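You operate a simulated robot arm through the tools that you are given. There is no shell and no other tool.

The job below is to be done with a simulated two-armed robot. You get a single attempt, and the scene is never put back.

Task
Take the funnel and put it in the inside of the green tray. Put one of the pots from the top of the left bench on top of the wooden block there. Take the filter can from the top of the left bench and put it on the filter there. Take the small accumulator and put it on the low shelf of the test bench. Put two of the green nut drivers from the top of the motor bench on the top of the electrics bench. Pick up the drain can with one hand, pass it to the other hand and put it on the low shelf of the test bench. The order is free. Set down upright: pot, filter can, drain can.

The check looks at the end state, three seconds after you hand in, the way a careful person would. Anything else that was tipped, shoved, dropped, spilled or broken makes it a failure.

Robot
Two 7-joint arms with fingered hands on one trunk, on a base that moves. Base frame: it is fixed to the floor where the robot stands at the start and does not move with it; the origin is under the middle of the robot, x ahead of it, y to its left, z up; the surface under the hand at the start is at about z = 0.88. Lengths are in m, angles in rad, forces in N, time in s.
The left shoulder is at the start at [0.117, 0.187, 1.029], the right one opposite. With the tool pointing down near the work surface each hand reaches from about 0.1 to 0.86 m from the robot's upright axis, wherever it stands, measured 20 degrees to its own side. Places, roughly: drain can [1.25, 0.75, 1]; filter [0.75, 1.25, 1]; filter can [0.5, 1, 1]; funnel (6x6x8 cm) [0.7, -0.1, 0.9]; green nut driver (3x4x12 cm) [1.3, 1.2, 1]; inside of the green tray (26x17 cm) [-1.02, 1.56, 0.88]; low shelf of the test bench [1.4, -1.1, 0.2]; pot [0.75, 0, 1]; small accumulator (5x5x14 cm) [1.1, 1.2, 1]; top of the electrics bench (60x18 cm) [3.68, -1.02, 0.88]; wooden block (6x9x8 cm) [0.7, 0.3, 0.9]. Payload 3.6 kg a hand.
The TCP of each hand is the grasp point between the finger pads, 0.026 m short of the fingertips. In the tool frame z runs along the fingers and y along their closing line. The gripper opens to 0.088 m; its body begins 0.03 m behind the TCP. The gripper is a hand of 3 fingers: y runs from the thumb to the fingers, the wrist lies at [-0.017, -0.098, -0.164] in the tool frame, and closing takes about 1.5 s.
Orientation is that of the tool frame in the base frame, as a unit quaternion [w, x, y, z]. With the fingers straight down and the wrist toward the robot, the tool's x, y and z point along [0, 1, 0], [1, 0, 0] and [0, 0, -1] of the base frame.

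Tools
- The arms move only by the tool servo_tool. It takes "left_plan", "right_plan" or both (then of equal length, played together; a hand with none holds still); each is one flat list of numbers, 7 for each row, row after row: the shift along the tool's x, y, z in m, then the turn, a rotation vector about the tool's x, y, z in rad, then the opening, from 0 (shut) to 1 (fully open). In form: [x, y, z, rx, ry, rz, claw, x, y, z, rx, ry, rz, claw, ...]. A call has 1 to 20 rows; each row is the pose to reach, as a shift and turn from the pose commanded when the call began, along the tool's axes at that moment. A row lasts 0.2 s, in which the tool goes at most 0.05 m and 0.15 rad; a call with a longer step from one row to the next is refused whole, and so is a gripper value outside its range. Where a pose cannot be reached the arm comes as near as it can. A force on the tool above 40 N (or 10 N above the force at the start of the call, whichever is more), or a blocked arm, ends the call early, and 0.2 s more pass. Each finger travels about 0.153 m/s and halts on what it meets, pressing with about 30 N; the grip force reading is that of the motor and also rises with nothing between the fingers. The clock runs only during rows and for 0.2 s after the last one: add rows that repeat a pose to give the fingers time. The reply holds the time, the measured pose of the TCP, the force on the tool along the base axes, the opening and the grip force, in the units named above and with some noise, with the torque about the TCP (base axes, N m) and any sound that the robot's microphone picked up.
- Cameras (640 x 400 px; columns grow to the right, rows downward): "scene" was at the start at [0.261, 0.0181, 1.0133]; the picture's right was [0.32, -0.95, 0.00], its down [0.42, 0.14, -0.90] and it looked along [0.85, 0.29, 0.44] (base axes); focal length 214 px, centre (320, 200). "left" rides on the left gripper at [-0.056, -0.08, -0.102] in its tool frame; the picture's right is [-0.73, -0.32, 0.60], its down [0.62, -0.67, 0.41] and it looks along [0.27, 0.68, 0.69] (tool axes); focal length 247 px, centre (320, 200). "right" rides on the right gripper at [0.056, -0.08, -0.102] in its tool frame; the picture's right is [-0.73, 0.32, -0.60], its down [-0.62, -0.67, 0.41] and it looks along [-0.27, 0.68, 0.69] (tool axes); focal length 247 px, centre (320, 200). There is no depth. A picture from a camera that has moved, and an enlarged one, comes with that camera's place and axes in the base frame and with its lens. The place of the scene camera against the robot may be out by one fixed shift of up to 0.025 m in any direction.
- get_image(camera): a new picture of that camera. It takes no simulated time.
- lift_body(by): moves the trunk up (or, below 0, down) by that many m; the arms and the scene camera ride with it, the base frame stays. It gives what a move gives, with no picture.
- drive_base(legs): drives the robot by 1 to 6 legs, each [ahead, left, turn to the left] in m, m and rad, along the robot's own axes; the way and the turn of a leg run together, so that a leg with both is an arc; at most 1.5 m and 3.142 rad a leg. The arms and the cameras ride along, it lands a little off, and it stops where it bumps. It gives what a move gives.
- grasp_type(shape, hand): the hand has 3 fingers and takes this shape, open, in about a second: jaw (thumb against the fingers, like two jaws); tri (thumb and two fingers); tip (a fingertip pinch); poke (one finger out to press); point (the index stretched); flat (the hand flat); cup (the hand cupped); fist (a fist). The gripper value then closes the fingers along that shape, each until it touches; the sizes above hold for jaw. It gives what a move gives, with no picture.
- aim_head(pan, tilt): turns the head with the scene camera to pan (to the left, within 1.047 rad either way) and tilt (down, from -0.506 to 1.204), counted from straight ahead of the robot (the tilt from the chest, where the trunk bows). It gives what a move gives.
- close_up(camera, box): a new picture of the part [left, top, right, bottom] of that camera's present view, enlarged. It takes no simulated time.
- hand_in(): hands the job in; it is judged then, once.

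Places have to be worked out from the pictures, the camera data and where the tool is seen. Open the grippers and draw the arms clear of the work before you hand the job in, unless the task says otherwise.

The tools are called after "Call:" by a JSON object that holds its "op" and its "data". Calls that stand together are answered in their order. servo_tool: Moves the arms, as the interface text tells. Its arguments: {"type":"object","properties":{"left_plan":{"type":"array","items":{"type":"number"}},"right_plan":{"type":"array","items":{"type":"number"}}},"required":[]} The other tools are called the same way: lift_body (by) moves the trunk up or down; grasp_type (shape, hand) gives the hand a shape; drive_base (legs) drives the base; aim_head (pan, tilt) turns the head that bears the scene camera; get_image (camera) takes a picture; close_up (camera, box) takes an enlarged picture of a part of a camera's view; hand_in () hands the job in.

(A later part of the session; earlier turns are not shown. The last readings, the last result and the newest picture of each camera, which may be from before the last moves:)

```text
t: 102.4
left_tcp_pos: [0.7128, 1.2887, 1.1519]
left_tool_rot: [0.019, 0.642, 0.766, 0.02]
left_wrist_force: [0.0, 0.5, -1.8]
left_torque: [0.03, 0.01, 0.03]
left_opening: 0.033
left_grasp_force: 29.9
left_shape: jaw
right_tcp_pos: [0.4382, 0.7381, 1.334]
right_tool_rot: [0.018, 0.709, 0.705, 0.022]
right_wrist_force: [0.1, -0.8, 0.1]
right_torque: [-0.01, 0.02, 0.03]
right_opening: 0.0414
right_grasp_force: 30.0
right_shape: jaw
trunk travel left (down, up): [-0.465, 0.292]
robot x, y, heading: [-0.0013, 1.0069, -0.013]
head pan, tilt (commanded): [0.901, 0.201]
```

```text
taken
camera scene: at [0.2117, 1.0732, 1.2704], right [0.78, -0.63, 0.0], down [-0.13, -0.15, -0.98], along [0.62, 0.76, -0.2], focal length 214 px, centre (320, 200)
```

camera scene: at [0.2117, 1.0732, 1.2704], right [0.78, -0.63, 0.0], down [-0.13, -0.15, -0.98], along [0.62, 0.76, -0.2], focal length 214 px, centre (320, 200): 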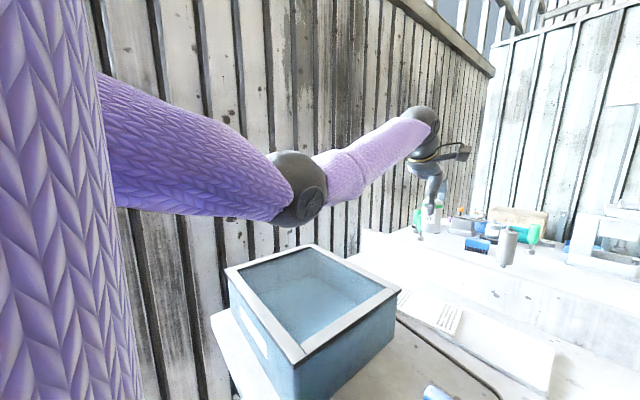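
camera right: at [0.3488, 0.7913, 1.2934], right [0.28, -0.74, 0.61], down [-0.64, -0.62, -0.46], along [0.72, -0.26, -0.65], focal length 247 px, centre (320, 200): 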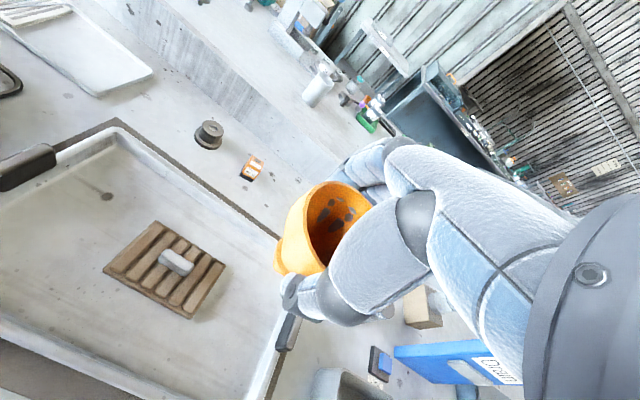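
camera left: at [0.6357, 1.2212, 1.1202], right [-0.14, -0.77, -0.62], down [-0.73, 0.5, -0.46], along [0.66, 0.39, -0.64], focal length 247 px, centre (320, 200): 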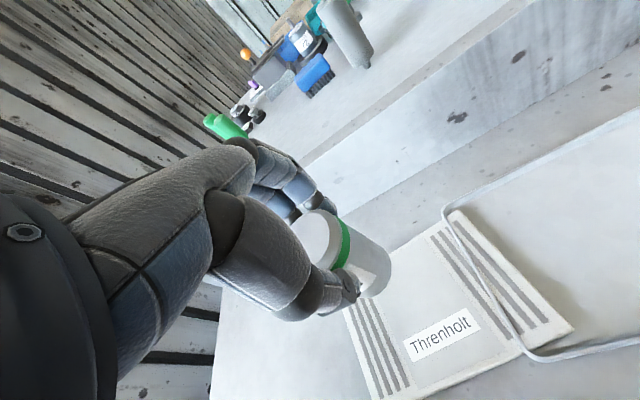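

The tank is undisturbed and the elbow is clear now. I straighten the tool and come to (0.68, 1.28) at z≈1.10.

Call:
{"op": "servo_tool", "data": {"left_plan": [-0.001, -0.0114, 0.016, 0.018, 0.001, 0, 0, -0.002, -0.0227, 0.032, 0.037, 0.002, 0, 0, -0.0031, -0.0341, 0.048, 0.055, 0.003, 0, 0, -0.0031, -0.0341, 0.048, 0.055, 0.003, 0, 0]}}

Call:
{"op": "get_image", "data": {"camera": "left"}}

Call:
{"op": "get_image", "data": {"camera": "scene"}}

```text
t: 103.4
left_tcp_pos: [0.6809, 1.281, 1.1039]
left_tool_rot: [0.0, 0.644, 0.765, -0.001]
left_wrist_force: [0.3, 0.8, -1.5]
left_torque: [-0.01, -0.01, -0.01]
left_opening: 0.0329
left_grasp_force: 29.5
left_shape: jaw
right_tcp_pos: [0.4362, 0.7375, 1.3348]
right_tool_rot: [0.017, 0.709, 0.705, 0.023]
right_wrist_force: [0.1, 0.4, -0.3]
right_torque: [0.0, 0.0, 0.01]
right_opening: 0.0415
right_grasp_force: 30.2
right_shape: jaw
trunk travel left (down, up): [-0.465, 0.292]
robot x, y, heading: [-0.0, 1.0045, -0.011]
head pan, tilt (commanded): [0.901, 0.201]
```

```text
taken
camera left: at [0.6135, 1.2125, 1.2064], right [-0.19, -0.78, -0.6], down [-0.76, 0.5, -0.41], along [0.62, 0.38, -0.69], focal length 247 px, centre (320, 200)
```

left: 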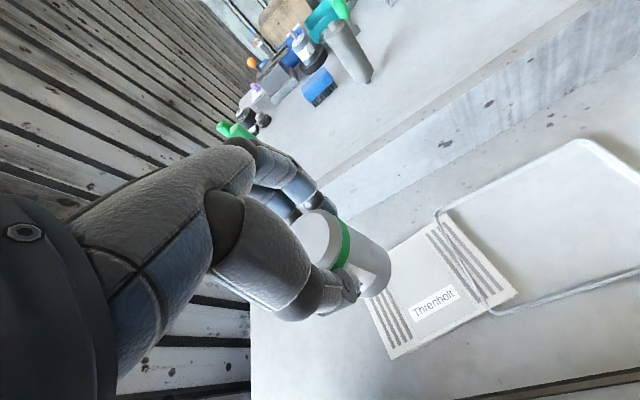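

```text
taken
camera scene: at [0.2114, 1.0731, 1.2706], right [0.78, -0.63, 0.0], down [-0.13, -0.15, -0.98], along [0.62, 0.76, -0.2], focal length 214 px, centre (320, 200)
```

scene: 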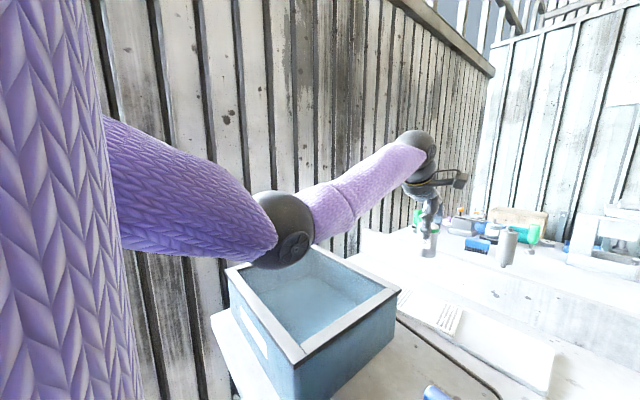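

Elbow is roughly 0.1 m above the tank rim. I descend to about z=1.01 and check again.

Call:
{"op": "servo_tool", "data": {"left_plan": [0, 0.008, 0.03, 0, 0, 0, 0, 0, 0.008, 0.06, 0, 0, 0, 0, 0, 0.008, 0.09, 0, 0, 0, 0, 0, 0.008, 0.09, 0, 0, 0, 0]}}

Call:
{"op": "get_image", "data": {"camera": "scene"}}

Call:
{"op": "get_image", "data": {"camera": "left"}}

```text
t: 104.4
left_tcp_pos: [0.6882, 1.2828, 1.0165]
left_tool_rot: [0.001, 0.644, 0.765, -0.001]
left_wrist_force: [-0.1, -0.2, -0.6]
left_torque: [0.02, 0.02, 0.0]
left_opening: 0.0326
left_grasp_force: 30.4
left_shape: jaw
right_tcp_pos: [0.4364, 0.7371, 1.3353]
right_tool_rot: [0.018, 0.708, 0.705, 0.023]
right_wrist_force: [0.8, -0.8, -0.7]
right_torque: [0.0, 0.01, 0.02]
right_opening: 0.0417
right_grasp_force: 29.8
right_shape: jaw
trunk travel left (down, up): [-0.465, 0.292]
robot x, y, heading: [0.0006, 1.0084, -0.013]
head pan, tilt (commanded): [0.901, 0.201]
```

```text
taken
camera scene: at [0.2111, 1.0731, 1.2707], right [0.78, -0.63, 0.0], down [-0.13, -0.15, -0.98], along [0.62, 0.76, -0.2], focal length 214 px, centre (320, 200)
```

scene: 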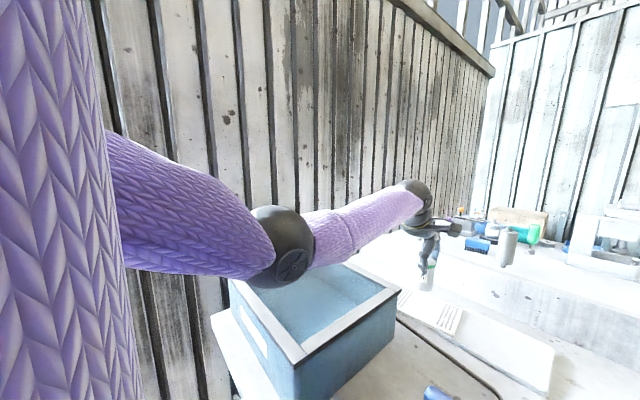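

```text
taken
camera left: at [0.6213, 1.2141, 1.1184], right [-0.19, -0.78, -0.6], down [-0.76, 0.5, -0.41], along [0.62, 0.38, -0.69], focal length 247 px, centre (320, 200)
```

left: 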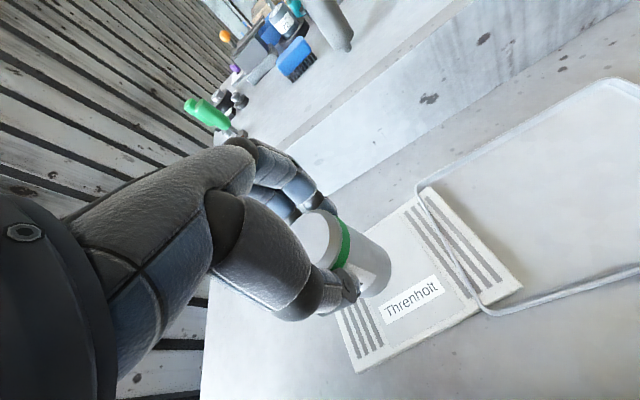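

The elbow remains well clear. I continue slowly toward contact.

Call:
{"op": "servo_tool", "data": {"left_plan": [0, 0.004, 0.015, 0, 0, 0, 0, 0, 0.008, 0.03, 0, 0, 0, 0, 0, 0.008, 0.036, 0, 0, 0, 0, 0, 0.008, 0.039, 0, 0, 0, 0, 0, 0.008, 0.042, 0, 0, 0, 0]}}

Call:
{"op": "close_up", "data": {"camera": "left", "box": [280, 180, 520, 340]}}

Call:
{"op": "close_up", "data": {"camera": "scene", "box": [380, 210, 500, 310]}}

```text
t: 105.6
left_tcp_pos: [0.6973, 1.2843, 0.9723]
left_tool_rot: [0.001, 0.644, 0.765, -0.001]
left_wrist_force: [-0.4, 0.3, -1.2]
left_torque: [0.01, 0.0, 0.02]
left_opening: 0.0328
left_grasp_force: 30.0
left_shape: jaw
right_tcp_pos: [0.4375, 0.7376, 1.3334]
right_tool_rot: [0.017, 0.709, 0.705, 0.024]
right_wrist_force: [0.1, 0.1, -0.2]
right_torque: [0.01, -0.02, -0.01]
right_opening: 0.0416
right_grasp_force: 29.1
right_shape: jaw
trunk travel left (down, up): [-0.465, 0.292]
robot x, y, heading: [-0.003, 1.0048, -0.008]
head pan, tilt (commanded): [0.901, 0.201]
```

```text
2.50 times, centred on (400, 260) of left
camera zoom: at [0.6287, 1.2156, 1.0746], right [-0.19, -0.78, -0.6], down [-0.76, 0.5, -0.41], along [0.62, 0.38, -0.69], focal length 617 px, centre (120, 50)
```

zoom: 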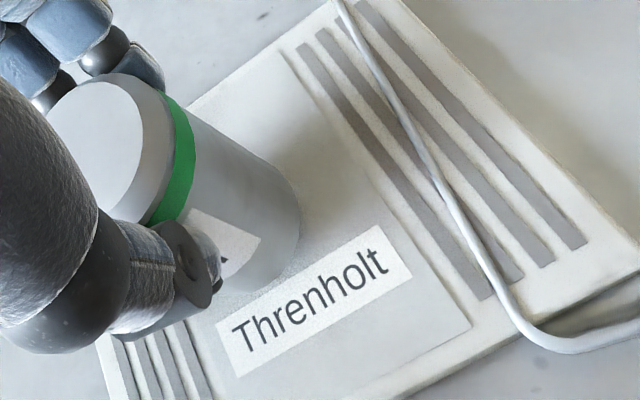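

```text
4.00 times, centred on (440, 260) of scene
camera zoom: at [0.2113, 1.0732, 1.2706], right [0.78, -0.63, 0.0], down [-0.13, -0.15, -0.98], along [0.62, 0.76, -0.2], focal length 858 px, centre (-160, -40)
```

zoom: 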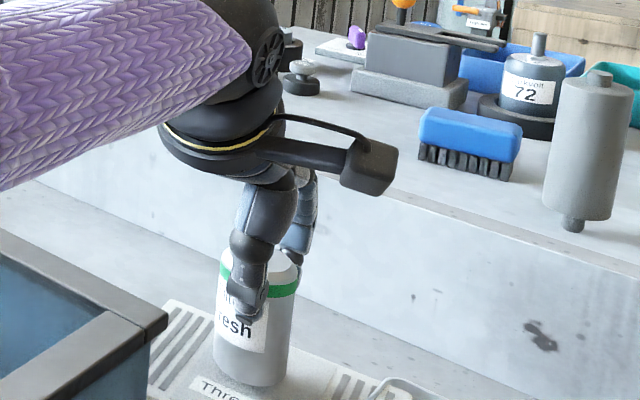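

Very near the surface. I lower in 2 mm steps until force shows.

Call:
{"op": "servo_tool", "data": {"left_plan": [0, 0, 0.002, 0, 0, 0, 0, 0, 0, 0.004, 0, 0, 0, 0, 0, 0, 0.004, 0, 0, 0, 0]}}

Call:
{"op": "close_up", "data": {"camera": "scene", "box": [380, 210, 500, 310]}}

```text
t: 106.4
left_tcp_pos: [0.6963, 1.2837, 0.9669]
left_tool_rot: [-0.001, 0.643, 0.766, 0.0]
left_wrist_force: [0.6, 0.1, -2.2]
left_torque: [0.0, -0.01, 0.01]
left_opening: 0.0328
left_grasp_force: 29.7
left_shape: jaw
right_tcp_pos: [0.4368, 0.7371, 1.334]
right_tool_rot: [0.017, 0.709, 0.705, 0.022]
right_wrist_force: [0.1, 0.1, -1.2]
right_torque: [-0.01, 0.01, 0.01]
right_opening: 0.0415
right_grasp_force: 29.5
right_shape: jaw
trunk travel left (down, up): [-0.465, 0.292]
robot x, y, heading: [0.0019, 1.0066, -0.018]
head pan, tilt (commanded): [0.901, 0.201]
```

```text
4.00 times, centred on (440, 260) of scene
camera zoom: at [0.2113, 1.0731, 1.2706], right [0.78, -0.63, 0.0], down [-0.13, -0.15, -0.98], along [0.62, 0.76, -0.2], focal length 858 px, centre (-160, -40)
```

zoom: 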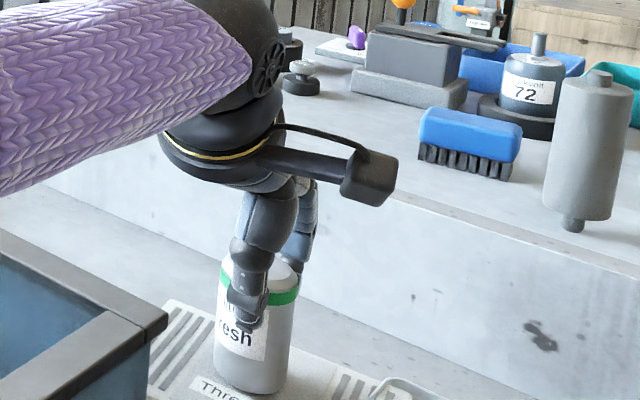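

Call:
{"op": "servo_tool", "data": {"left_plan": [0, 0, 0.002, 0, 0, 0, 0, 0, 0, 0.0035, 0, 0, 0, 0, 0, 0, 0.0035, 0, 0, 0, 0]}}

Call:
{"op": "close_up", "data": {"camera": "left", "box": [280, 180, 520, 340]}}

```text
t: 107.2
left_tcp_pos: [0.6957, 1.2836, 0.9642]
left_tool_rot: [0.0, 0.643, 0.766, 0.001]
left_wrist_force: [0.2, 0.1, -2.6]
left_torque: [0.0, 0.02, -0.04]
left_opening: 0.0331
left_grasp_force: 30.5
left_shape: jaw
right_tcp_pos: [0.4391, 0.7387, 1.3338]
right_tool_rot: [0.017, 0.708, 0.705, 0.024]
right_wrist_force: [0.4, 0.1, 0.4]
right_torque: [0.02, -0.05, 0.02]
right_opening: 0.0414
right_grasp_force: 30.2
right_shape: jaw
trunk travel left (down, up): [-0.465, 0.292]
robot x, y, heading: [0.0052, 1.0066, -0.01]
head pan, tilt (commanded): [0.901, 0.201]
```

```text
2.50 times, centred on (400, 260) of left
camera zoom: at [0.6284, 1.2152, 1.0668], right [-0.19, -0.78, -0.6], down [-0.76, 0.5, -0.41], along [0.62, 0.38, -0.69], focal length 617 px, centre (120, 50)
```

zoom: 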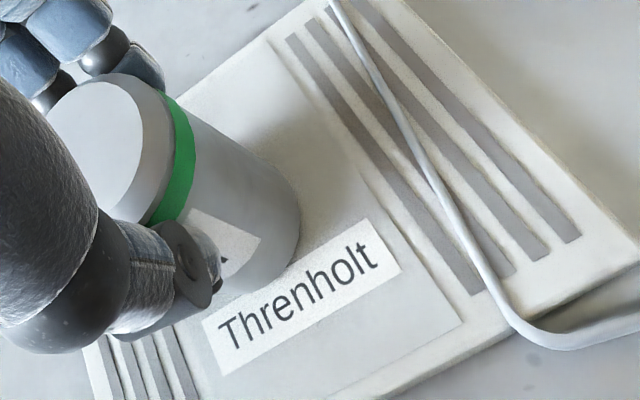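

Call:
{"op": "servo_tool", "data": {"left_plan": [0, 0, 0.002, 0, 0, 0, 0, 0, 0, 0.0035, 0, 0, 0, 0, 0, 0, 0.0035, 0, 0, 0, 0]}}

```text
t: 108.0
left_tcp_pos: [0.6971, 1.2844, 0.9636]
left_tool_rot: [0.002, 0.644, 0.765, 0.001]
left_wrist_force: [-0.3, 0.5, 7.9]
left_torque: [0.0, 0.03, -0.04]
left_opening: 0.033
left_grasp_force: 30.0
left_shape: jaw
right_tcp_pos: [0.4364, 0.7367, 1.3342]
right_tool_rot: [0.018, 0.708, 0.706, 0.024]
right_wrist_force: [0.4, 0.2, -0.9]
right_torque: [0.04, -0.02, -0.02]
right_opening: 0.0418
right_grasp_force: 30.2
right_shape: jaw
trunk travel left (down, up): [-0.465, 0.292]
robot x, y, heading: [0.0023, 1.0064, -0.01]
head pan, tilt (commanded): [0.901, 0.201]
```

Contact felt (force went from -2.6 to +7.9 N). I open gradually.

Call:
{"op": "servo_tool", "data": {"left_plan": [0, 0, -0.001, 0, 0, 0, 0.4, 0, 0, -0.001, 0, 0, 0, 0.5, 0, 0, -0.001, 0, 0, 0, 0.65, 0, 0, -0.001, 0, 0, 0, 0.8, 0, 0, -0.001, 0, 0, 0, 0.9, 0, 0, -0.001, 0, 0, 0, 0.9]}}

Call:
{"op": "close_up", "data": {"camera": "scene", "box": [380, 210, 500, 310]}}

Call:
{"op": "get_image", "data": {"camera": "left"}}

```text
t: 109.4
left_tcp_pos: [0.6958, 1.2833, 0.9628]
left_tool_rot: [0.0, 0.644, 0.765, 0.001]
left_wrist_force: [1.1, -0.7, -0.3]
left_torque: [0.01, -0.02, -0.01]
left_opening: 0.0789
left_grasp_force: 0.1
left_shape: jaw
right_tcp_pos: [0.4382, 0.7374, 1.3334]
right_tool_rot: [0.016, 0.709, 0.705, 0.023]
right_wrist_force: [-0.7, -0.2, -0.2]
right_torque: [0.0, -0.02, 0.0]
right_opening: 0.0416
right_grasp_force: 29.7
right_shape: jaw
trunk travel left (down, up): [-0.465, 0.292]
robot x, y, heading: [0.0026, 1.0055, -0.013]
head pan, tilt (commanded): [0.901, 0.201]
```

```text
4.00 times, centred on (440, 260) of scene
camera zoom: at [0.2112, 1.0731, 1.2707], right [0.78, -0.63, 0.0], down [-0.13, -0.15, -0.98], along [0.62, 0.76, -0.2], focal length 858 px, centre (-160, -40)
```

zoom: 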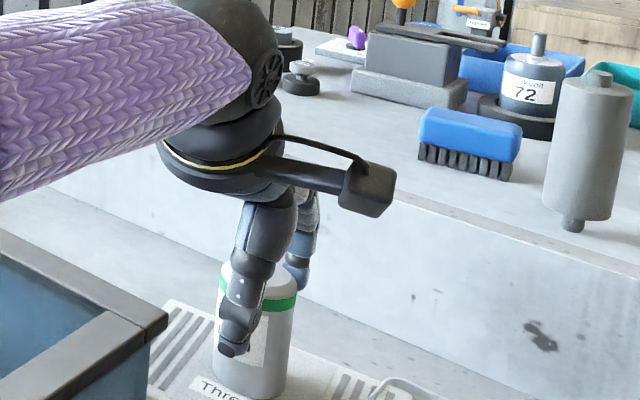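

```text
taken
camera left: at [0.6286, 1.2151, 1.0641], right [-0.19, -0.78, -0.6], down [-0.76, 0.5, -0.41], along [0.62, 0.38, -0.69], focal length 247 px, centre (320, 200)
```

left: 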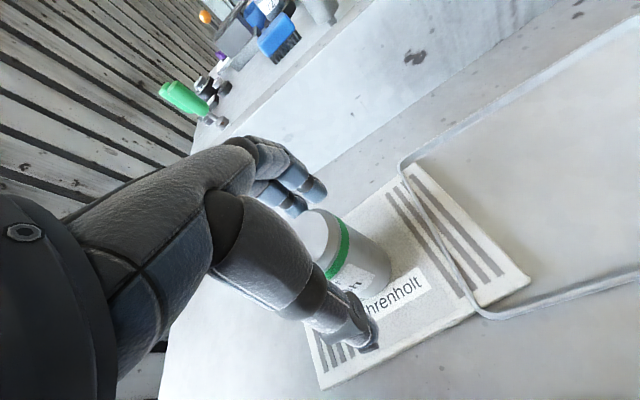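

The can stands free on the panel. I raise the hand straight up out of the way.

Call:
{"op": "servo_tool", "data": {"left_plan": [0, 0, -0.03, 0, 0, 0, 0.9, 0, 0, -0.07, 0, 0, 0, 0.9, 0, -0.01, -0.115, 0, 0, 0, 0.9, 0, -0.03, -0.155, 0, 0, 0, 0.9, 0, -0.06, -0.19, 0, 0, 0, 0.9, 0, -0.08, -0.22, 0, 0, 0, 1]}}

Call:
{"op": "get_image", "data": {"camera": "left"}}

Call:
{"op": "close_up", "data": {"camera": "scene", "box": [380, 210, 500, 310]}}

```text
t: 110.8
left_tcp_pos: [0.619, 1.2684, 1.1833]
left_tool_rot: [0.0, 0.643, 0.766, 0.001]
left_wrist_force: [0.2, 0.5, 0.3]
left_torque: [-0.02, 0.03, 0.0]
left_opening: 0.0877
left_grasp_force: 0.0
left_shape: jaw
right_tcp_pos: [0.4368, 0.7372, 1.3339]
right_tool_rot: [0.018, 0.709, 0.704, 0.024]
right_wrist_force: [0.2, -0.1, -1.1]
right_torque: [0.0, -0.04, 0.0]
right_opening: 0.0417
right_grasp_force: 30.6
right_shape: jaw
trunk travel left (down, up): [-0.465, 0.292]
robot x, y, heading: [0.0011, 1.0057, -0.012]
head pan, tilt (commanded): [0.901, 0.201]
```

```text
taken
camera left: at [0.5504, 1.2, 1.2857], right [-0.19, -0.78, -0.6], down [-0.76, 0.5, -0.41], along [0.62, 0.38, -0.69], focal length 247 px, centre (320, 200)
```

left: 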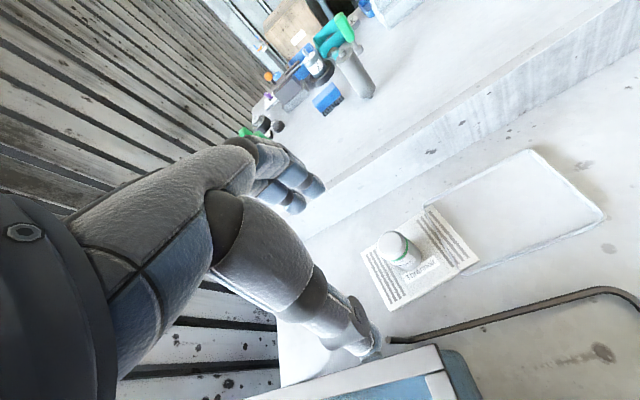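

```text
4.00 times, centred on (440, 260) of scene
camera zoom: at [0.211, 1.0728, 1.2707], right [0.78, -0.63, 0.0], down [-0.13, -0.15, -0.98], along [0.62, 0.76, -0.2], focal length 858 px, centre (-160, -40)
```

zoom: 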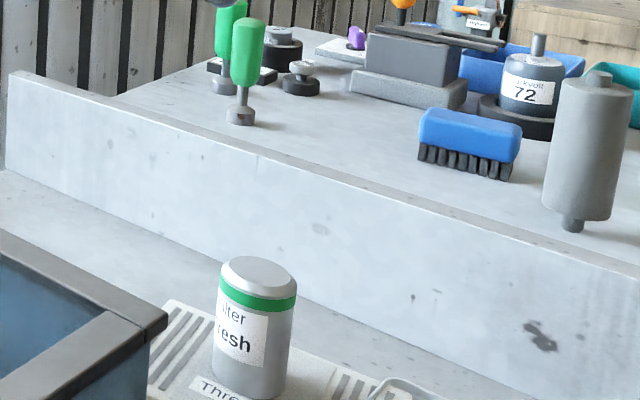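

The filter can stands upright on the filter. Next the funnel: I raise the trunk, tuck the left hand, back away, move along the aisle and turn to face the green tray.

Call:
{"op": "lift_body", "data": {"by": 0.25}}

Call:
{"op": "servo_tool", "data": {"left_plan": [0, -0.045, 0, 0, 0, 0, 1, 0, -0.09, 0, 0, 0, 0, 1, 0, -0.135, 0, 0, 0, 0, 1, 0, -0.18, 0, 0, 0, 0, 1, 0, -0.2, 0, 0, 0, 0, 1]}}

Call:
{"op": "drive_base", "data": {"legs": [[-0.35, 0, 0], [0, 0.33, 0], [0, 0, 1.57], [0, 0, 1.57]]}}

Call:
{"op": "aim_head", "data": {"pan": -0.1, "tilt": 0.6}}

Call:
{"op": "get_image", "data": {"camera": "scene"}}

Call:
{"op": "get_image", "data": {"camera": "right"}}

```text
t: 113.4
left_tcp_pos: [0.6197, 1.2694, 1.4319]
left_tool_rot: [0.0, 0.643, 0.766, 0.001]
left_wrist_force: [-0.4, -0.3, -0.3]
left_torque: [-0.02, 0.02, 0.0]
left_opening: 0.0877
left_grasp_force: 0.1
left_shape: jaw
right_tcp_pos: [0.4381, 0.7369, 1.5848]
right_tool_rot: [0.018, 0.709, 0.705, 0.024]
right_wrist_force: [-0.3, 0.3, 0.2]
right_torque: [0.02, 0.0, 0.01]
right_opening: 0.0418
right_grasp_force: 29.8
right_shape: jaw
trunk travel left (down, up): [-0.715, 0.042]
robot x, y, heading: [0.0011, 1.0035, -0.012]
head pan, tilt (commanded): [0.901, 0.201]
```

```text
t: 114.8
left_tcp_pos: [0.4487, 1.2709, 1.4452]
left_tool_rot: [-0.008, 0.62, 0.784, 0.04]
left_wrist_force: [0.4, -0.5, 0.1]
left_torque: [0.01, 0.02, 0.02]
left_opening: 0.0878
left_grasp_force: 0.1
left_shape: jaw
left hand out of reach, approached as far as the arm can: row 4, 5
right_tcp_pos: [0.4378, 0.735, 1.5835]
right_tool_rot: [0.017, 0.708, 0.705, 0.024]
right_wrist_force: [-0.9, -1.3, 0.0]
right_torque: [0.02, 0.03, 0.0]
right_opening: 0.0416
right_grasp_force: 30.3
right_shape: jaw
trunk travel left (down, up): [-0.715, 0.042]
robot x, y, heading: [0.0038, 1.0058, -0.01]
head pan, tilt (commanded): [0.901, 0.201]
stopped in row 5 (left hand): the arm was blocked; the commanded pose is now the measured one
```

```text
t: 126.4
left_tcp_pos: [-0.7972, 1.0765, 1.4439]
left_tool_rot: [0.04, 0.779, -0.625, 0.007]
left_wrist_force: [-0.6, 0.1, -0.3]
left_torque: [0.02, 0.01, -0.03]
left_opening: 0.0876
left_grasp_force: 0.0
left_shape: jaw
right_tcp_pos: [-0.778, 1.6114, 1.5849]
right_tool_rot: [-0.023, -0.701, 0.713, 0.018]
right_wrist_force: [0.0, 0.3, 0.0]
right_torque: [-0.01, 0.0, -0.02]
right_opening: 0.0411
right_grasp_force: 30.3
right_shape: jaw
trunk travel left (down, up): [-0.715, 0.042]
robot x, y, heading: [-0.3418, 1.3377, 3.117]
head pan, tilt (commanded): [0.901, 0.201]
```

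```text
t: 127.7
left_tcp_pos: [-0.7963, 1.0745, 1.4431]
left_tool_rot: [0.04, 0.779, -0.626, 0.008]
left_wrist_force: [0.7, -0.1, 0.6]
left_torque: [-0.01, -0.02, 0.01]
left_opening: 0.0877
left_grasp_force: 0.0
left_shape: jaw
right_tcp_pos: [-0.7776, 1.6105, 1.5841]
right_tool_rot: [-0.023, -0.701, 0.713, 0.018]
right_wrist_force: [0.5, 0.1, 0.2]
right_torque: [-0.03, 0.0, 0.0]
right_opening: 0.041
right_grasp_force: 30.0
right_shape: jaw
trunk travel left (down, up): [-0.715, 0.042]
robot x, y, heading: [-0.345, 1.3358, 3.116]
head pan, tilt (commanded): [-0.099, 0.6]
```

```text
taken
camera scene: at [-0.5491, 1.3459, 1.4884], right [0.13, 0.99, 0.0], down [0.56, -0.07, -0.83], along [-0.82, 0.1, -0.56], focal length 214 px, centre (320, 200)
```

scene: 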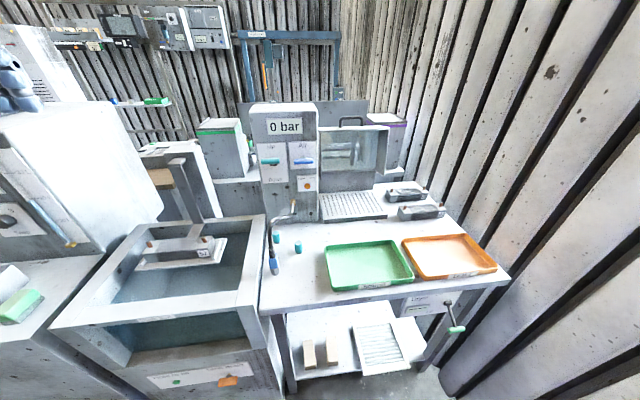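

```text
taken
camera right: at [-0.6917, 1.5539, 1.6823], right [-0.27, 0.74, 0.61], down [0.65, 0.61, -0.45], along [-0.71, 0.28, -0.65], focal length 247 px, centre (320, 200)
```

right: 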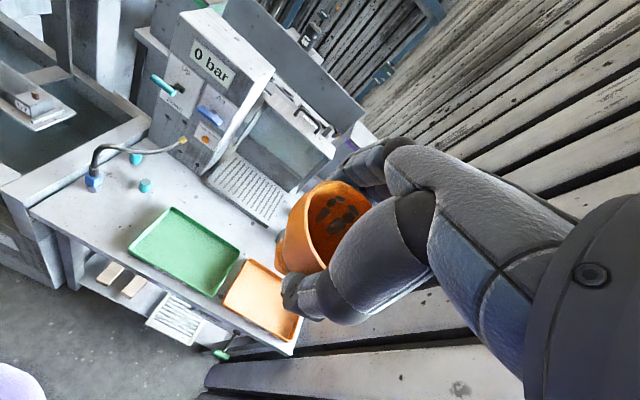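

The green tray's centre is at (-1.015, 1.558), confirmed by ray. I lower the trunk by 0.28 and bring the funnel above the tray.

Call:
{"op": "lift_body", "data": {"by": -0.28}}

Call:
{"op": "get_image", "data": {"camera": "right"}}

```text
t: 130.5
left_tcp_pos: [-0.796, 1.0598, 1.1651]
left_tool_rot: [0.055, 0.786, -0.615, 0.019]
left_wrist_force: [0.1, 0.5, -0.2]
left_torque: [0.0, 0.0, 0.02]
left_opening: 0.0877
left_grasp_force: 0.1
left_shape: jaw
right_tcp_pos: [-0.7775, 1.6114, 1.3049]
right_tool_rot: [-0.023, -0.7, 0.714, 0.018]
right_wrist_force: [0.0, -0.9, -0.7]
right_torque: [0.04, 0.0, -0.01]
right_opening: 0.0408
right_grasp_force: 29.4
right_shape: jaw
trunk travel left (down, up): [-0.435, 0.322]
robot x, y, heading: [-0.3457, 1.339, 3.116]
head pan, tilt (commanded): [-0.099, 0.6]
```

```text
taken
camera right: at [-0.6914, 1.5539, 1.4025], right [-0.27, 0.75, 0.61], down [0.65, 0.61, -0.45], along [-0.71, 0.28, -0.65], focal length 247 px, centre (320, 200)
```

right: 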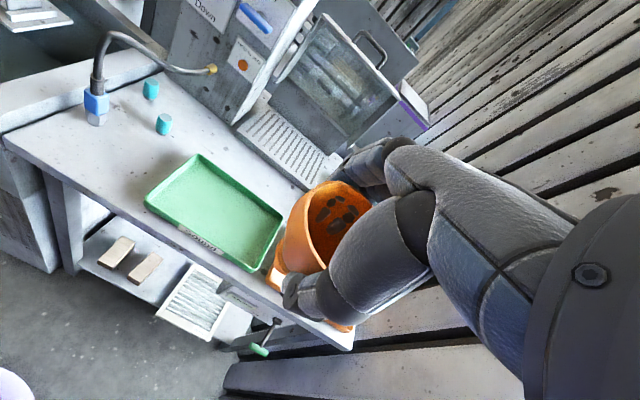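

Call:
{"op": "servo_tool", "data": {"right_plan": [0.007, 0.0277, 0.0336, 0.0073, -0.001, 0, 0, 0.0141, 0.0554, 0.0673, 0.0145, -0.002, 0, 0, 0.0211, 0.083, 0.1009, 0.0218, -0.003, 0, 0, 0.0282, 0.1107, 0.1345, 0.029, -0.004, 0, 0, 0.0352, 0.1384, 0.1681, 0.0363, -0.005, 0, 0, 0.0422, 0.1661, 0.2018, 0.0435, -0.006, 0, 0, 0.0493, 0.1937, 0.2354, 0.0508, -0.007, 0, 0, 0.0563, 0.2214, 0.269, 0.058, -0.008, 0, 0, 0.0563, 0.2214, 0.269, 0.058, -0.008, 0, 0]}}

Call:
{"op": "get_image", "data": {"camera": "right"}}

Call:
{"op": "get_image", "data": {"camera": "scene"}}

```text
t: 132.5
left_tcp_pos: [-0.7969, 1.0621, 1.1682]
left_tool_rot: [0.056, 0.786, -0.615, 0.015]
left_wrist_force: [0.0, 0.4, 0.1]
left_torque: [0.01, 0.01, 0.0]
left_opening: 0.0879
left_grasp_force: 0.1
left_shape: jaw
right_tcp_pos: [-1.0187, 1.5575, 1.0491]
right_tool_rot: [0.0, -0.7, 0.714, 0.0]
right_wrist_force: [-0.4, -0.3, -0.5]
right_torque: [0.01, 0.02, -0.04]
right_opening: 0.0403
right_grasp_force: 30.0
right_shape: jaw
trunk travel left (down, up): [-0.435, 0.322]
robot x, y, heading: [-0.3445, 1.3357, 3.111]
head pan, tilt (commanded): [-0.099, 0.6]
```

```text
taken
camera right: at [-0.9378, 1.4987, 1.1519], right [-0.3, 0.74, 0.6], down [0.68, 0.61, -0.41], along [-0.67, 0.28, -0.69], focal length 247 px, centre (320, 200)
```

right: 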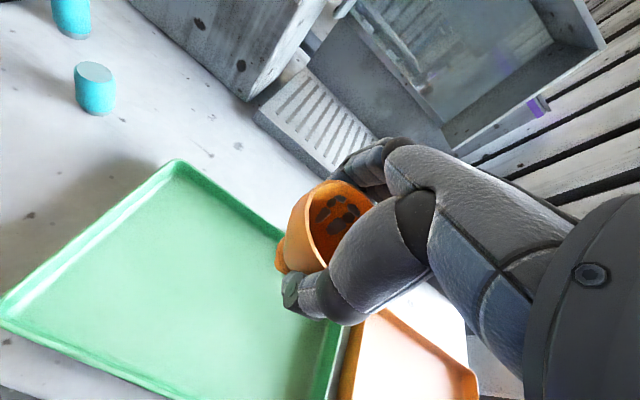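

```text
taken
camera scene: at [-0.5584, 1.3466, 1.2025], right [0.13, 0.99, 0.0], down [0.56, -0.07, -0.83], along [-0.82, 0.1, -0.56], focal length 214 px, centre (320, 200)
```

scene: 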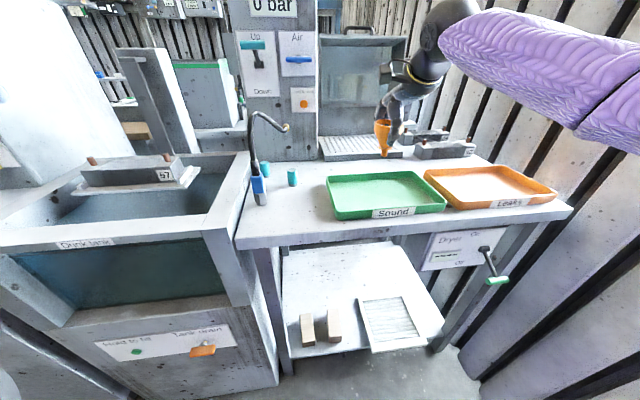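

The funnel is over the tray's middle. I descend toward the tray floor, expecting contact near TCP z≈0.95.

Call:
{"op": "servo_tool", "data": {"right_plan": [0, 0, 0.03, 0, 0, 0, 0, 0, 0, 0.06, 0, 0, 0, 0, 0, 0, 0.08, 0, 0, 0, 0, 0, 0, 0.08, 0, 0, 0, 0]}}

Call:
{"op": "close_up", "data": {"camera": "scene", "box": [310, 80, 470, 230]}}

Call:
{"op": "get_image", "data": {"camera": "right"}}

```text
t: 133.5
left_tcp_pos: [-0.7982, 1.0622, 1.1682]
left_tool_rot: [0.055, 0.785, -0.616, 0.013]
left_wrist_force: [-0.8, 0.4, 0.0]
left_torque: [-0.03, -0.03, -0.03]
left_opening: 0.0877
left_grasp_force: 0.0
left_shape: jaw
right_tcp_pos: [-1.0149, 1.5567, 0.9696]
right_tool_rot: [0.0, -0.7, 0.714, -0.001]
right_wrist_force: [-0.1, -0.1, 0.3]
right_torque: [0.0, 0.01, -0.02]
right_opening: 0.0402
right_grasp_force: 29.6
right_shape: jaw
trunk travel left (down, up): [-0.435, 0.322]
robot x, y, heading: [-0.3447, 1.3369, 3.113]
head pan, tilt (commanded): [-0.099, 0.6]
```

```text
2.67 times, centred on (390, 155) of scene
camera zoom: at [-0.5588, 1.3462, 1.2024], right [0.13, 0.99, 0.0], down [0.56, -0.07, -0.82], along [-0.82, 0.1, -0.57], focal length 572 px, centre (133, 320)
```

zoom: 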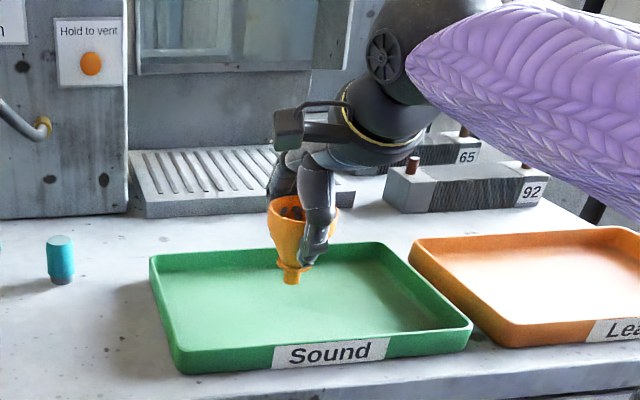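

```text
taken
camera right: at [-0.9357, 1.4989, 1.072], right [-0.3, 0.74, 0.6], down [0.68, 0.61, -0.41], along [-0.67, 0.28, -0.69], focal length 247 px, centre (320, 200)
```

right: 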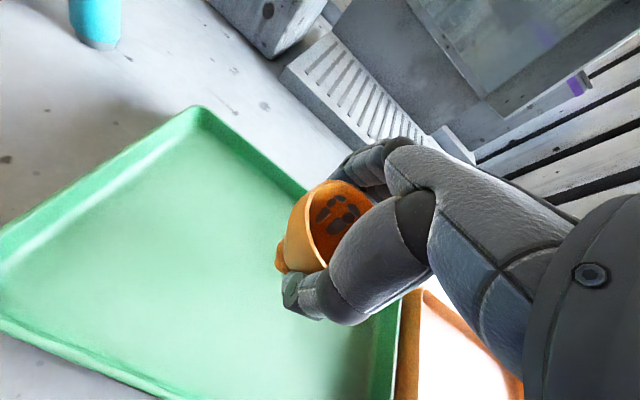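

Call:
{"op": "servo_tool", "data": {"right_plan": [0, 0, 0.004, 0, 0, 0, 0, 0, 0, 0.008, 0, 0, 0, 0, 0, 0, 0.011, 0, 0, 0, 0, 0, 0, 0.011, 0, 0, 0, 0]}}

Call:
{"op": "close_up", "data": {"camera": "scene", "box": [340, 110, 440, 200]}}

```text
t: 134.5
left_tcp_pos: [-0.7979, 1.0628, 1.1682]
left_tool_rot: [0.056, 0.786, -0.616, 0.012]
left_wrist_force: [0.4, 0.2, 1.0]
left_torque: [-0.01, 0.02, -0.02]
left_opening: 0.0878
left_grasp_force: 0.1
left_shape: jaw
right_tcp_pos: [-1.0137, 1.5572, 0.9582]
right_tool_rot: [0.0, -0.7, 0.714, -0.001]
right_wrist_force: [0.5, 0.5, 0.2]
right_torque: [0.02, 0.0, 0.0]
right_opening: 0.0402
right_grasp_force: 30.0
right_shape: jaw
trunk travel left (down, up): [-0.435, 0.322]
robot x, y, heading: [-0.3421, 1.3366, 3.11]
head pan, tilt (commanded): [-0.099, 0.6]
```

```text
4.44 times, centred on (390, 155) of scene
camera zoom: at [-0.5589, 1.3463, 1.2024], right [0.13, 0.99, 0.0], down [0.56, -0.07, -0.82], along [-0.82, 0.1, -0.57], focal length 953 px, centre (9, 400)
```

zoom: 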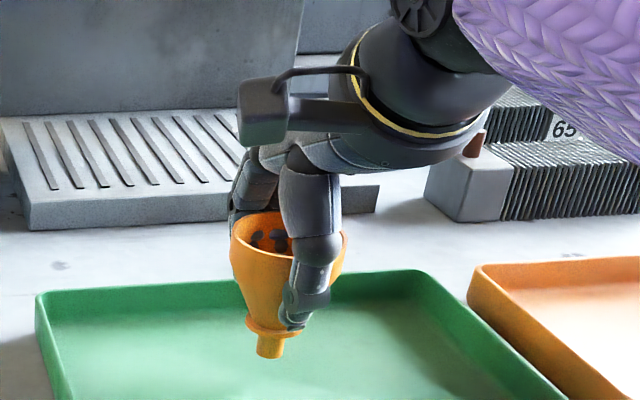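

Call:
{"op": "servo_tool", "data": {"right_plan": [0, 0, 0.003, 0, 0, 0, 0, 0, 0, 0.006, 0, 0, 0, 0, 0, 0, 0.006, 0, 0, 0, 0]}}

Call:
{"op": "close_up", "data": {"camera": "scene", "box": [340, 110, 440, 200]}}

```text
t: 135.3
left_tcp_pos: [-0.7979, 1.0623, 1.1695]
left_tool_rot: [0.055, 0.785, -0.617, 0.011]
left_wrist_force: [0.2, 0.5, -0.5]
left_torque: [0.01, -0.01, -0.03]
left_opening: 0.0879
left_grasp_force: 0.1
left_shape: jaw
right_tcp_pos: [-1.0143, 1.5584, 0.9533]
right_tool_rot: [0.001, -0.7, 0.714, 0.001]
right_wrist_force: [-0.8, 0.3, 0.2]
right_torque: [0.0, 0.02, 0.0]
right_opening: 0.0402
right_grasp_force: 30.1
right_shape: jaw
trunk travel left (down, up): [-0.435, 0.322]
robot x, y, heading: [-0.3415, 1.3336, 3.115]
head pan, tilt (commanded): [-0.099, 0.6]
```

```text
4.44 times, centred on (390, 155) of scene
camera zoom: at [-0.5588, 1.3463, 1.2024], right [0.13, 0.99, 0.0], down [0.56, -0.07, -0.82], along [-0.82, 0.1, -0.57], focal length 953 px, centre (9, 400)
```

zoom: 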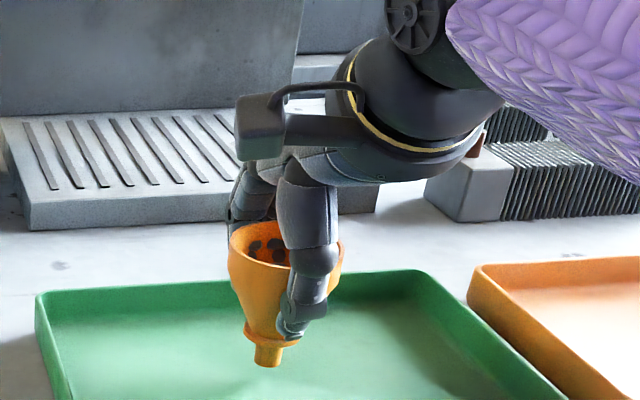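

Call:
{"op": "servo_tool", "data": {"right_plan": [0, 0, 0.002, 0, 0, 0, 0, 0, 0, 0.004, 0, 0, 0, 0, 0, 0, 0.005, 0, 0, 0, 0, 0, 0, 0.005, 0, 0, 0, 0]}}

Call:
{"op": "close_up", "data": {"camera": "scene", "box": [340, 110, 440, 200]}}

```text
t: 136.3
left_tcp_pos: [-0.7972, 1.0642, 1.1693]
left_tool_rot: [0.055, 0.785, -0.616, 0.011]
left_wrist_force: [0.5, -0.3, 0.0]
left_torque: [-0.02, 0.01, 0.02]
left_opening: 0.0877
left_grasp_force: 0.0
left_shape: jaw
right_tcp_pos: [-1.0152, 1.5556, 0.9471]
right_tool_rot: [0.001, -0.7, 0.714, 0.0]
right_wrist_force: [0.7, -0.3, -0.3]
right_torque: [0.01, -0.03, -0.02]
right_opening: 0.0403
right_grasp_force: 30.1
right_shape: jaw
trunk travel left (down, up): [-0.435, 0.322]
robot x, y, heading: [-0.3424, 1.3355, 3.112]
head pan, tilt (commanded): [-0.099, 0.6]
```

```text
4.44 times, centred on (390, 155) of scene
camera zoom: at [-0.5589, 1.3463, 1.2024], right [0.13, 0.99, 0.0], down [0.56, -0.07, -0.82], along [-0.82, 0.1, -0.57], focal length 953 px, centre (9, 400)
```

zoom: 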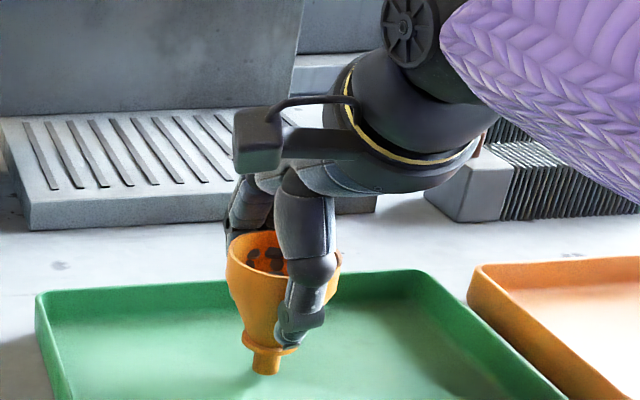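

Call:
{"op": "servo_tool", "data": {"right_plan": [0, 0, 0.002, 0, 0, 0, 0, 0, 0, 0.004, 0, 0, 0, 0, 0, 0, 0.004, 0, 0, 0, 0]}}

Call:
{"op": "close_up", "data": {"camera": "scene", "box": [340, 110, 440, 200]}}

```text
t: 137.1
left_tcp_pos: [-0.7975, 1.0626, 1.1705]
left_tool_rot: [0.055, 0.785, -0.617, 0.011]
left_wrist_force: [-0.5, -0.5, 0.8]
left_torque: [-0.03, 0.03, -0.01]
left_opening: 0.088
left_grasp_force: 0.1
left_shape: jaw
right_tcp_pos: [-1.0145, 1.5565, 0.9429]
right_tool_rot: [0.0, -0.7, 0.714, 0.0]
right_wrist_force: [0.1, 0.2, -0.2]
right_torque: [-0.03, 0.02, -0.04]
right_opening: 0.0402
right_grasp_force: 29.7
right_shape: jaw
trunk travel left (down, up): [-0.435, 0.322]
robot x, y, heading: [-0.3441, 1.3367, 3.111]
head pan, tilt (commanded): [-0.099, 0.6]
```

```text
4.44 times, centred on (390, 155) of scene
camera zoom: at [-0.5588, 1.3463, 1.2024], right [0.13, 0.99, 0.0], down [0.56, -0.07, -0.82], along [-0.82, 0.1, -0.57], focal length 953 px, centre (9, 400)
```

zoom: 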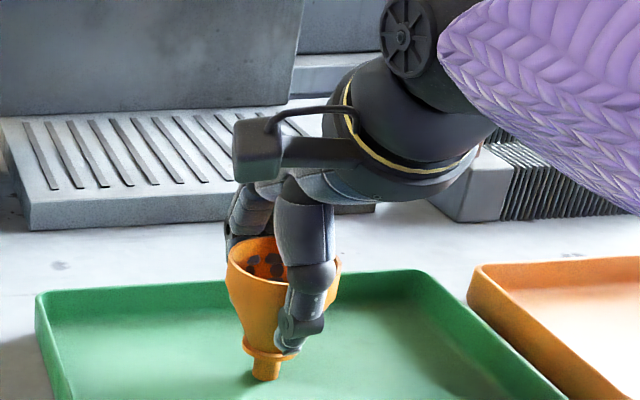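

Call:
{"op": "servo_tool", "data": {"right_plan": [0, 0, 0.0015, 0, 0, 0, 0, 0, 0, 0.003, 0, 0, 0, 0, 0, 0, 0.003, 0, 0, 0, 0]}}

Call:
{"op": "close_up", "data": {"camera": "scene", "box": [360, 140, 420, 200]}}

```text
t: 137.9
left_tcp_pos: [-0.7982, 1.0623, 1.1708]
left_tool_rot: [0.056, 0.785, -0.616, 0.01]
left_wrist_force: [-0.3, 0.1, 0.4]
left_torque: [0.0, -0.01, 0.01]
left_opening: 0.0878
left_grasp_force: 0.0
left_shape: jaw
right_tcp_pos: [-1.0138, 1.557, 0.9419]
right_tool_rot: [-0.001, -0.701, 0.714, 0.001]
right_wrist_force: [0.2, 0.9, 5.3]
right_torque: [0.02, 0.02, 0.0]
right_opening: 0.0403
right_grasp_force: 30.1
right_shape: jaw
trunk travel left (down, up): [-0.435, 0.322]
robot x, y, heading: [-0.3454, 1.3333, 3.116]
head pan, tilt (commanded): [-0.099, 0.6]
```

```text
6.67 times, centred on (390, 170) of scene
camera zoom: at [-0.5583, 1.3462, 1.2026], right [0.13, 0.99, 0.0], down [0.56, -0.07, -0.83], along [-0.82, 0.1, -0.56], focal length 1430 px, centre (-147, 400)
```

zoom: 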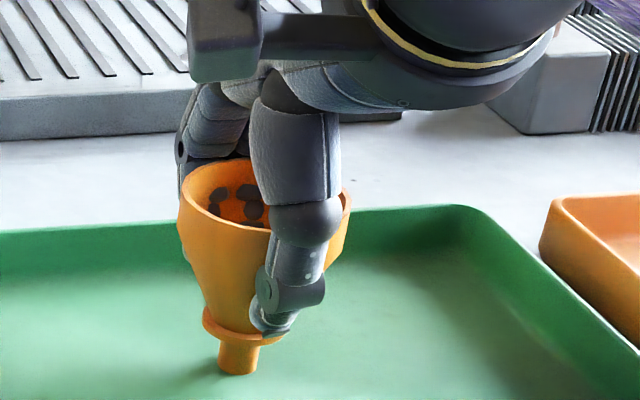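

Contact (5 N). I open slowly, easing off a millimetre.

Call:
{"op": "servo_tool", "data": {"right_plan": [0, 0, -0.001, 0, 0, 0, 0.42, 0, 0, -0.001, 0, 0, 0, 0.5, 0, 0, -0.001, 0, 0, 0, 0.58, 0, 0, -0.001, 0, 0, 0, 0.66, 0, 0, -0.001, 0, 0, 0, 0.75, 0, 0, -0.001, 0, 0, 0, 0.85, 0, 0, -0.001, 0, 0, 0, 0.95, 0, 0, -0.001, 0, 0, 0, 1]}}

Call:
{"op": "close_up", "data": {"camera": "scene", "box": [340, 110, 440, 200]}}

Call:
{"op": "get_image", "data": {"camera": "right"}}

```text
t: 139.7
left_tcp_pos: [-0.7968, 1.0629, 1.1703]
left_tool_rot: [0.055, 0.786, -0.616, 0.011]
left_wrist_force: [-0.1, 0.5, 0.0]
left_torque: [0.01, -0.03, -0.01]
left_opening: 0.0881
left_grasp_force: 0.1
left_shape: jaw
right_tcp_pos: [-1.0142, 1.5571, 0.9419]
right_tool_rot: [0.0, -0.7, 0.714, 0.0]
right_wrist_force: [-0.3, 0.3, -0.6]
right_torque: [0.03, 0.02, 0.01]
right_opening: 0.0878
right_grasp_force: 0.0
right_shape: jaw
trunk travel left (down, up): [-0.435, 0.322]
robot x, y, heading: [-0.3439, 1.3354, 3.112]
head pan, tilt (commanded): [-0.099, 0.6]
```

```text
4.44 times, centred on (390, 155) of scene
camera zoom: at [-0.5588, 1.3462, 1.2024], right [0.13, 0.99, 0.0], down [0.56, -0.07, -0.82], along [-0.82, 0.1, -0.57], focal length 953 px, centre (9, 400)
```

zoom: 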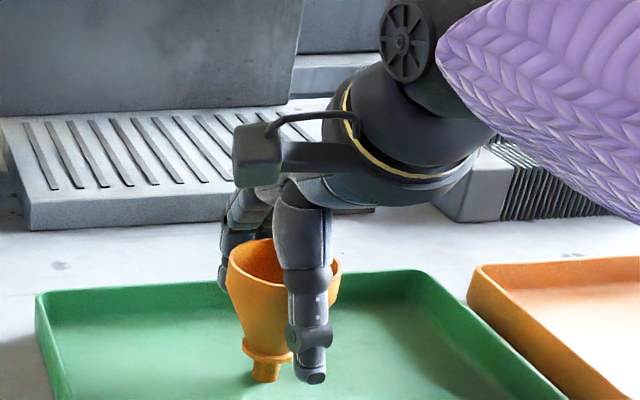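

```text
taken
camera right: at [-0.9351, 1.4991, 1.0437], right [-0.3, 0.74, 0.6], down [0.68, 0.61, -0.41], along [-0.67, 0.28, -0.69], focal length 247 px, centre (320, 200)
```

right: 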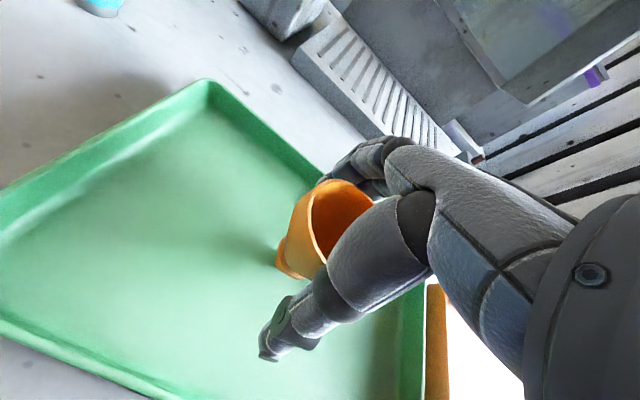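

The funnel stands in the tray, fingers fully open. I raise the right hand vertically with care and then check.

Call:
{"op": "servo_tool", "data": {"right_plan": [0, 0, -0.02, 0, 0, 0, 1, 0, 0, -0.05, 0, 0, 0, 1, 0, 0, -0.09, 0, 0, 0, 1, 0, 0, -0.135, 0, 0, 0, 1, 0, -0.02, -0.175, 0, 0, 0, 1, 0, -0.05, -0.21, 0, 0, 0, 1, 0, -0.09, -0.23, 0, 0, 0, 1]}}

Call:
{"op": "close_up", "data": {"camera": "scene", "box": [300, 110, 480, 230]}}

```text
t: 141.3
left_tcp_pos: [-0.7975, 1.0634, 1.1699]
left_tool_rot: [0.056, 0.785, -0.616, 0.01]
left_wrist_force: [0.2, -0.7, 0.3]
left_torque: [0.01, -0.01, 0.04]
left_opening: 0.0879
left_grasp_force: 0.0
left_shape: jaw
right_tcp_pos: [-0.9226, 1.5557, 1.1725]
right_tool_rot: [0.0, -0.7, 0.714, 0.0]
right_wrist_force: [-1.1, 0.2, -0.3]
right_torque: [-0.02, 0.02, -0.03]
right_opening: 0.0878
right_grasp_force: 0.0
right_shape: jaw
trunk travel left (down, up): [-0.435, 0.322]
robot x, y, heading: [-0.3398, 1.3339, 3.117]
head pan, tilt (commanded): [-0.099, 0.6]
```

```text
3.33 times, centred on (390, 170) of scene
camera zoom: at [-0.5582, 1.3463, 1.2026], right [0.13, 0.99, 0.0], down [0.56, -0.07, -0.83], along [-0.82, 0.1, -0.56], focal length 715 px, centre (87, 300)
```

zoom: 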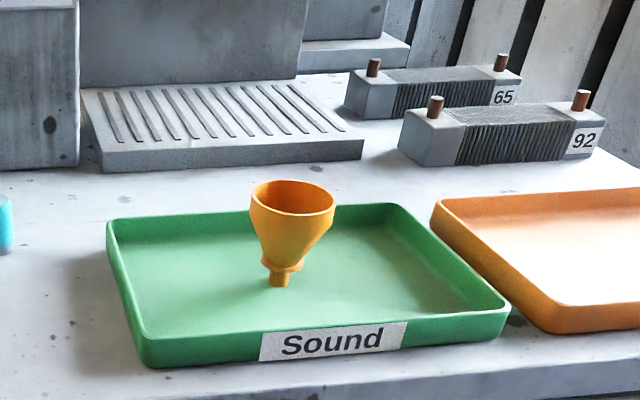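

The funnel stands upright in the green tray. Now I head for the other side: tuck the hands, raise the trunk, and turn to face along the aisle toward -y.

Call:
{"op": "servo_tool", "data": {"right_plan": [0, -0.04, -0.02, 0, 0, 0, 1, 0, -0.08, -0.04, 0, 0, 0, 1, 0, -0.12, -0.06, 0, 0, 0, 1, 0, -0.14, -0.08, 0, 0, 0, 1]}}

Call:
{"op": "lift_body", "data": {"by": 0.3}}

Call:
{"op": "drive_base", "data": {"legs": [[0, 0, 1.6]]}}

Call:
{"op": "aim_head", "data": {"pan": 0.2, "tilt": 0.35}}

Call:
{"op": "get_image", "data": {"camera": "scene"}}

```text
t: 142.3
left_tcp_pos: [-0.7976, 1.0631, 1.1704]
left_tool_rot: [0.056, 0.786, -0.616, 0.01]
left_wrist_force: [-0.6, -0.1, 0.2]
left_torque: [-0.02, 0.0, 0.02]
left_opening: 0.0878
left_grasp_force: 0.1
left_shape: jaw
right_tcp_pos: [-0.7863, 1.5553, 1.2504]
right_tool_rot: [0.0, -0.7, 0.714, -0.001]
right_wrist_force: [-0.6, -0.5, 0.3]
right_torque: [0.05, -0.01, 0.03]
right_opening: 0.0877
right_grasp_force: 0.1
right_shape: jaw
trunk travel left (down, up): [-0.435, 0.322]
robot x, y, heading: [-0.3406, 1.3354, 3.112]
head pan, tilt (commanded): [-0.099, 0.6]
```

```text
t: 145.3
left_tcp_pos: [-0.8001, 1.0688, 1.4731]
left_tool_rot: [0.051, 0.784, -0.619, 0.001]
left_wrist_force: [0.3, -0.7, 0.0]
left_torque: [0.02, 0.0, -0.03]
left_opening: 0.0877
left_grasp_force: 0.1
left_shape: jaw
right_tcp_pos: [-0.7853, 1.5532, 1.5523]
right_tool_rot: [0.0, -0.7, 0.714, 0.001]
right_wrist_force: [-0.3, 0.0, 0.2]
right_torque: [-0.05, 0.02, -0.02]
right_opening: 0.088
right_grasp_force: 0.1
right_shape: jaw
trunk travel left (down, up): [-0.735, 0.022]
robot x, y, heading: [-0.3436, 1.3364, 3.119]
head pan, tilt (commanded): [-0.099, 0.6]
```

```text
t: 149.7
left_tcp_pos: [-0.0534, 0.895, 1.4692]
left_tool_rot: [0.028, 0.989, 0.142, 0.044]
left_wrist_force: [-0.2, -0.4, 0.2]
left_torque: [0.03, 0.0, -0.03]
left_opening: 0.0878
left_grasp_force: 0.0
left_shape: jaw
right_tcp_pos: [-0.5397, 0.884, 1.5504]
right_tool_rot: [0.0, 1.0, 0.015, 0.001]
right_wrist_force: [0.4, 0.1, -0.2]
right_torque: [0.02, -0.02, 0.01]
right_opening: 0.0878
right_grasp_force: 0.1
right_shape: jaw
trunk travel left (down, up): [-0.735, 0.022]
robot x, y, heading: [-0.3512, 1.3366, -1.549]
head pan, tilt (commanded): [-0.099, 0.6]
```

```text
t: 150.4
left_tcp_pos: [-0.0522, 0.8954, 1.4698]
left_tool_rot: [0.029, 0.988, 0.142, 0.046]
left_wrist_force: [-0.3, -0.1, 0.4]
left_torque: [0.02, -0.03, -0.03]
left_opening: 0.0879
left_grasp_force: 0.0
left_shape: jaw
right_tcp_pos: [-0.5394, 0.8854, 1.5517]
right_tool_rot: [0.0, 1.0, 0.014, 0.0]
right_wrist_force: [0.5, 0.4, 0.6]
right_torque: [0.03, 0.01, 0.0]
right_opening: 0.0876
right_grasp_force: 0.0
right_shape: jaw
trunk travel left (down, up): [-0.735, 0.022]
robot x, y, heading: [-0.3433, 1.3371, -1.545]
head pan, tilt (commanded): [0.201, 0.351]
```

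```text
taken
camera scene: at [-0.3071, 1.1096, 1.5311], right [-0.98, -0.22, 0.0], down [-0.08, 0.34, -0.94], along [0.21, -0.92, -0.34], focal length 214 px, centre (320, 200)
```

scene: 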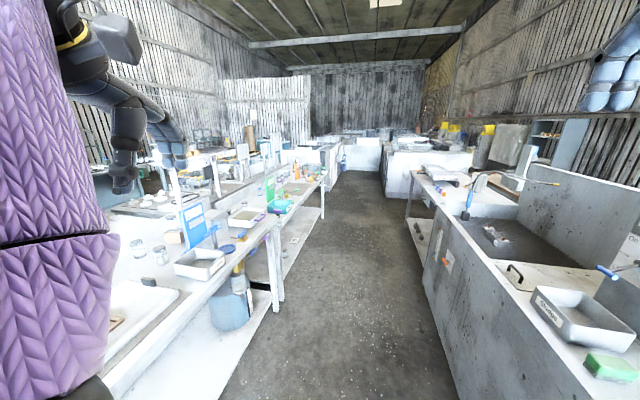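

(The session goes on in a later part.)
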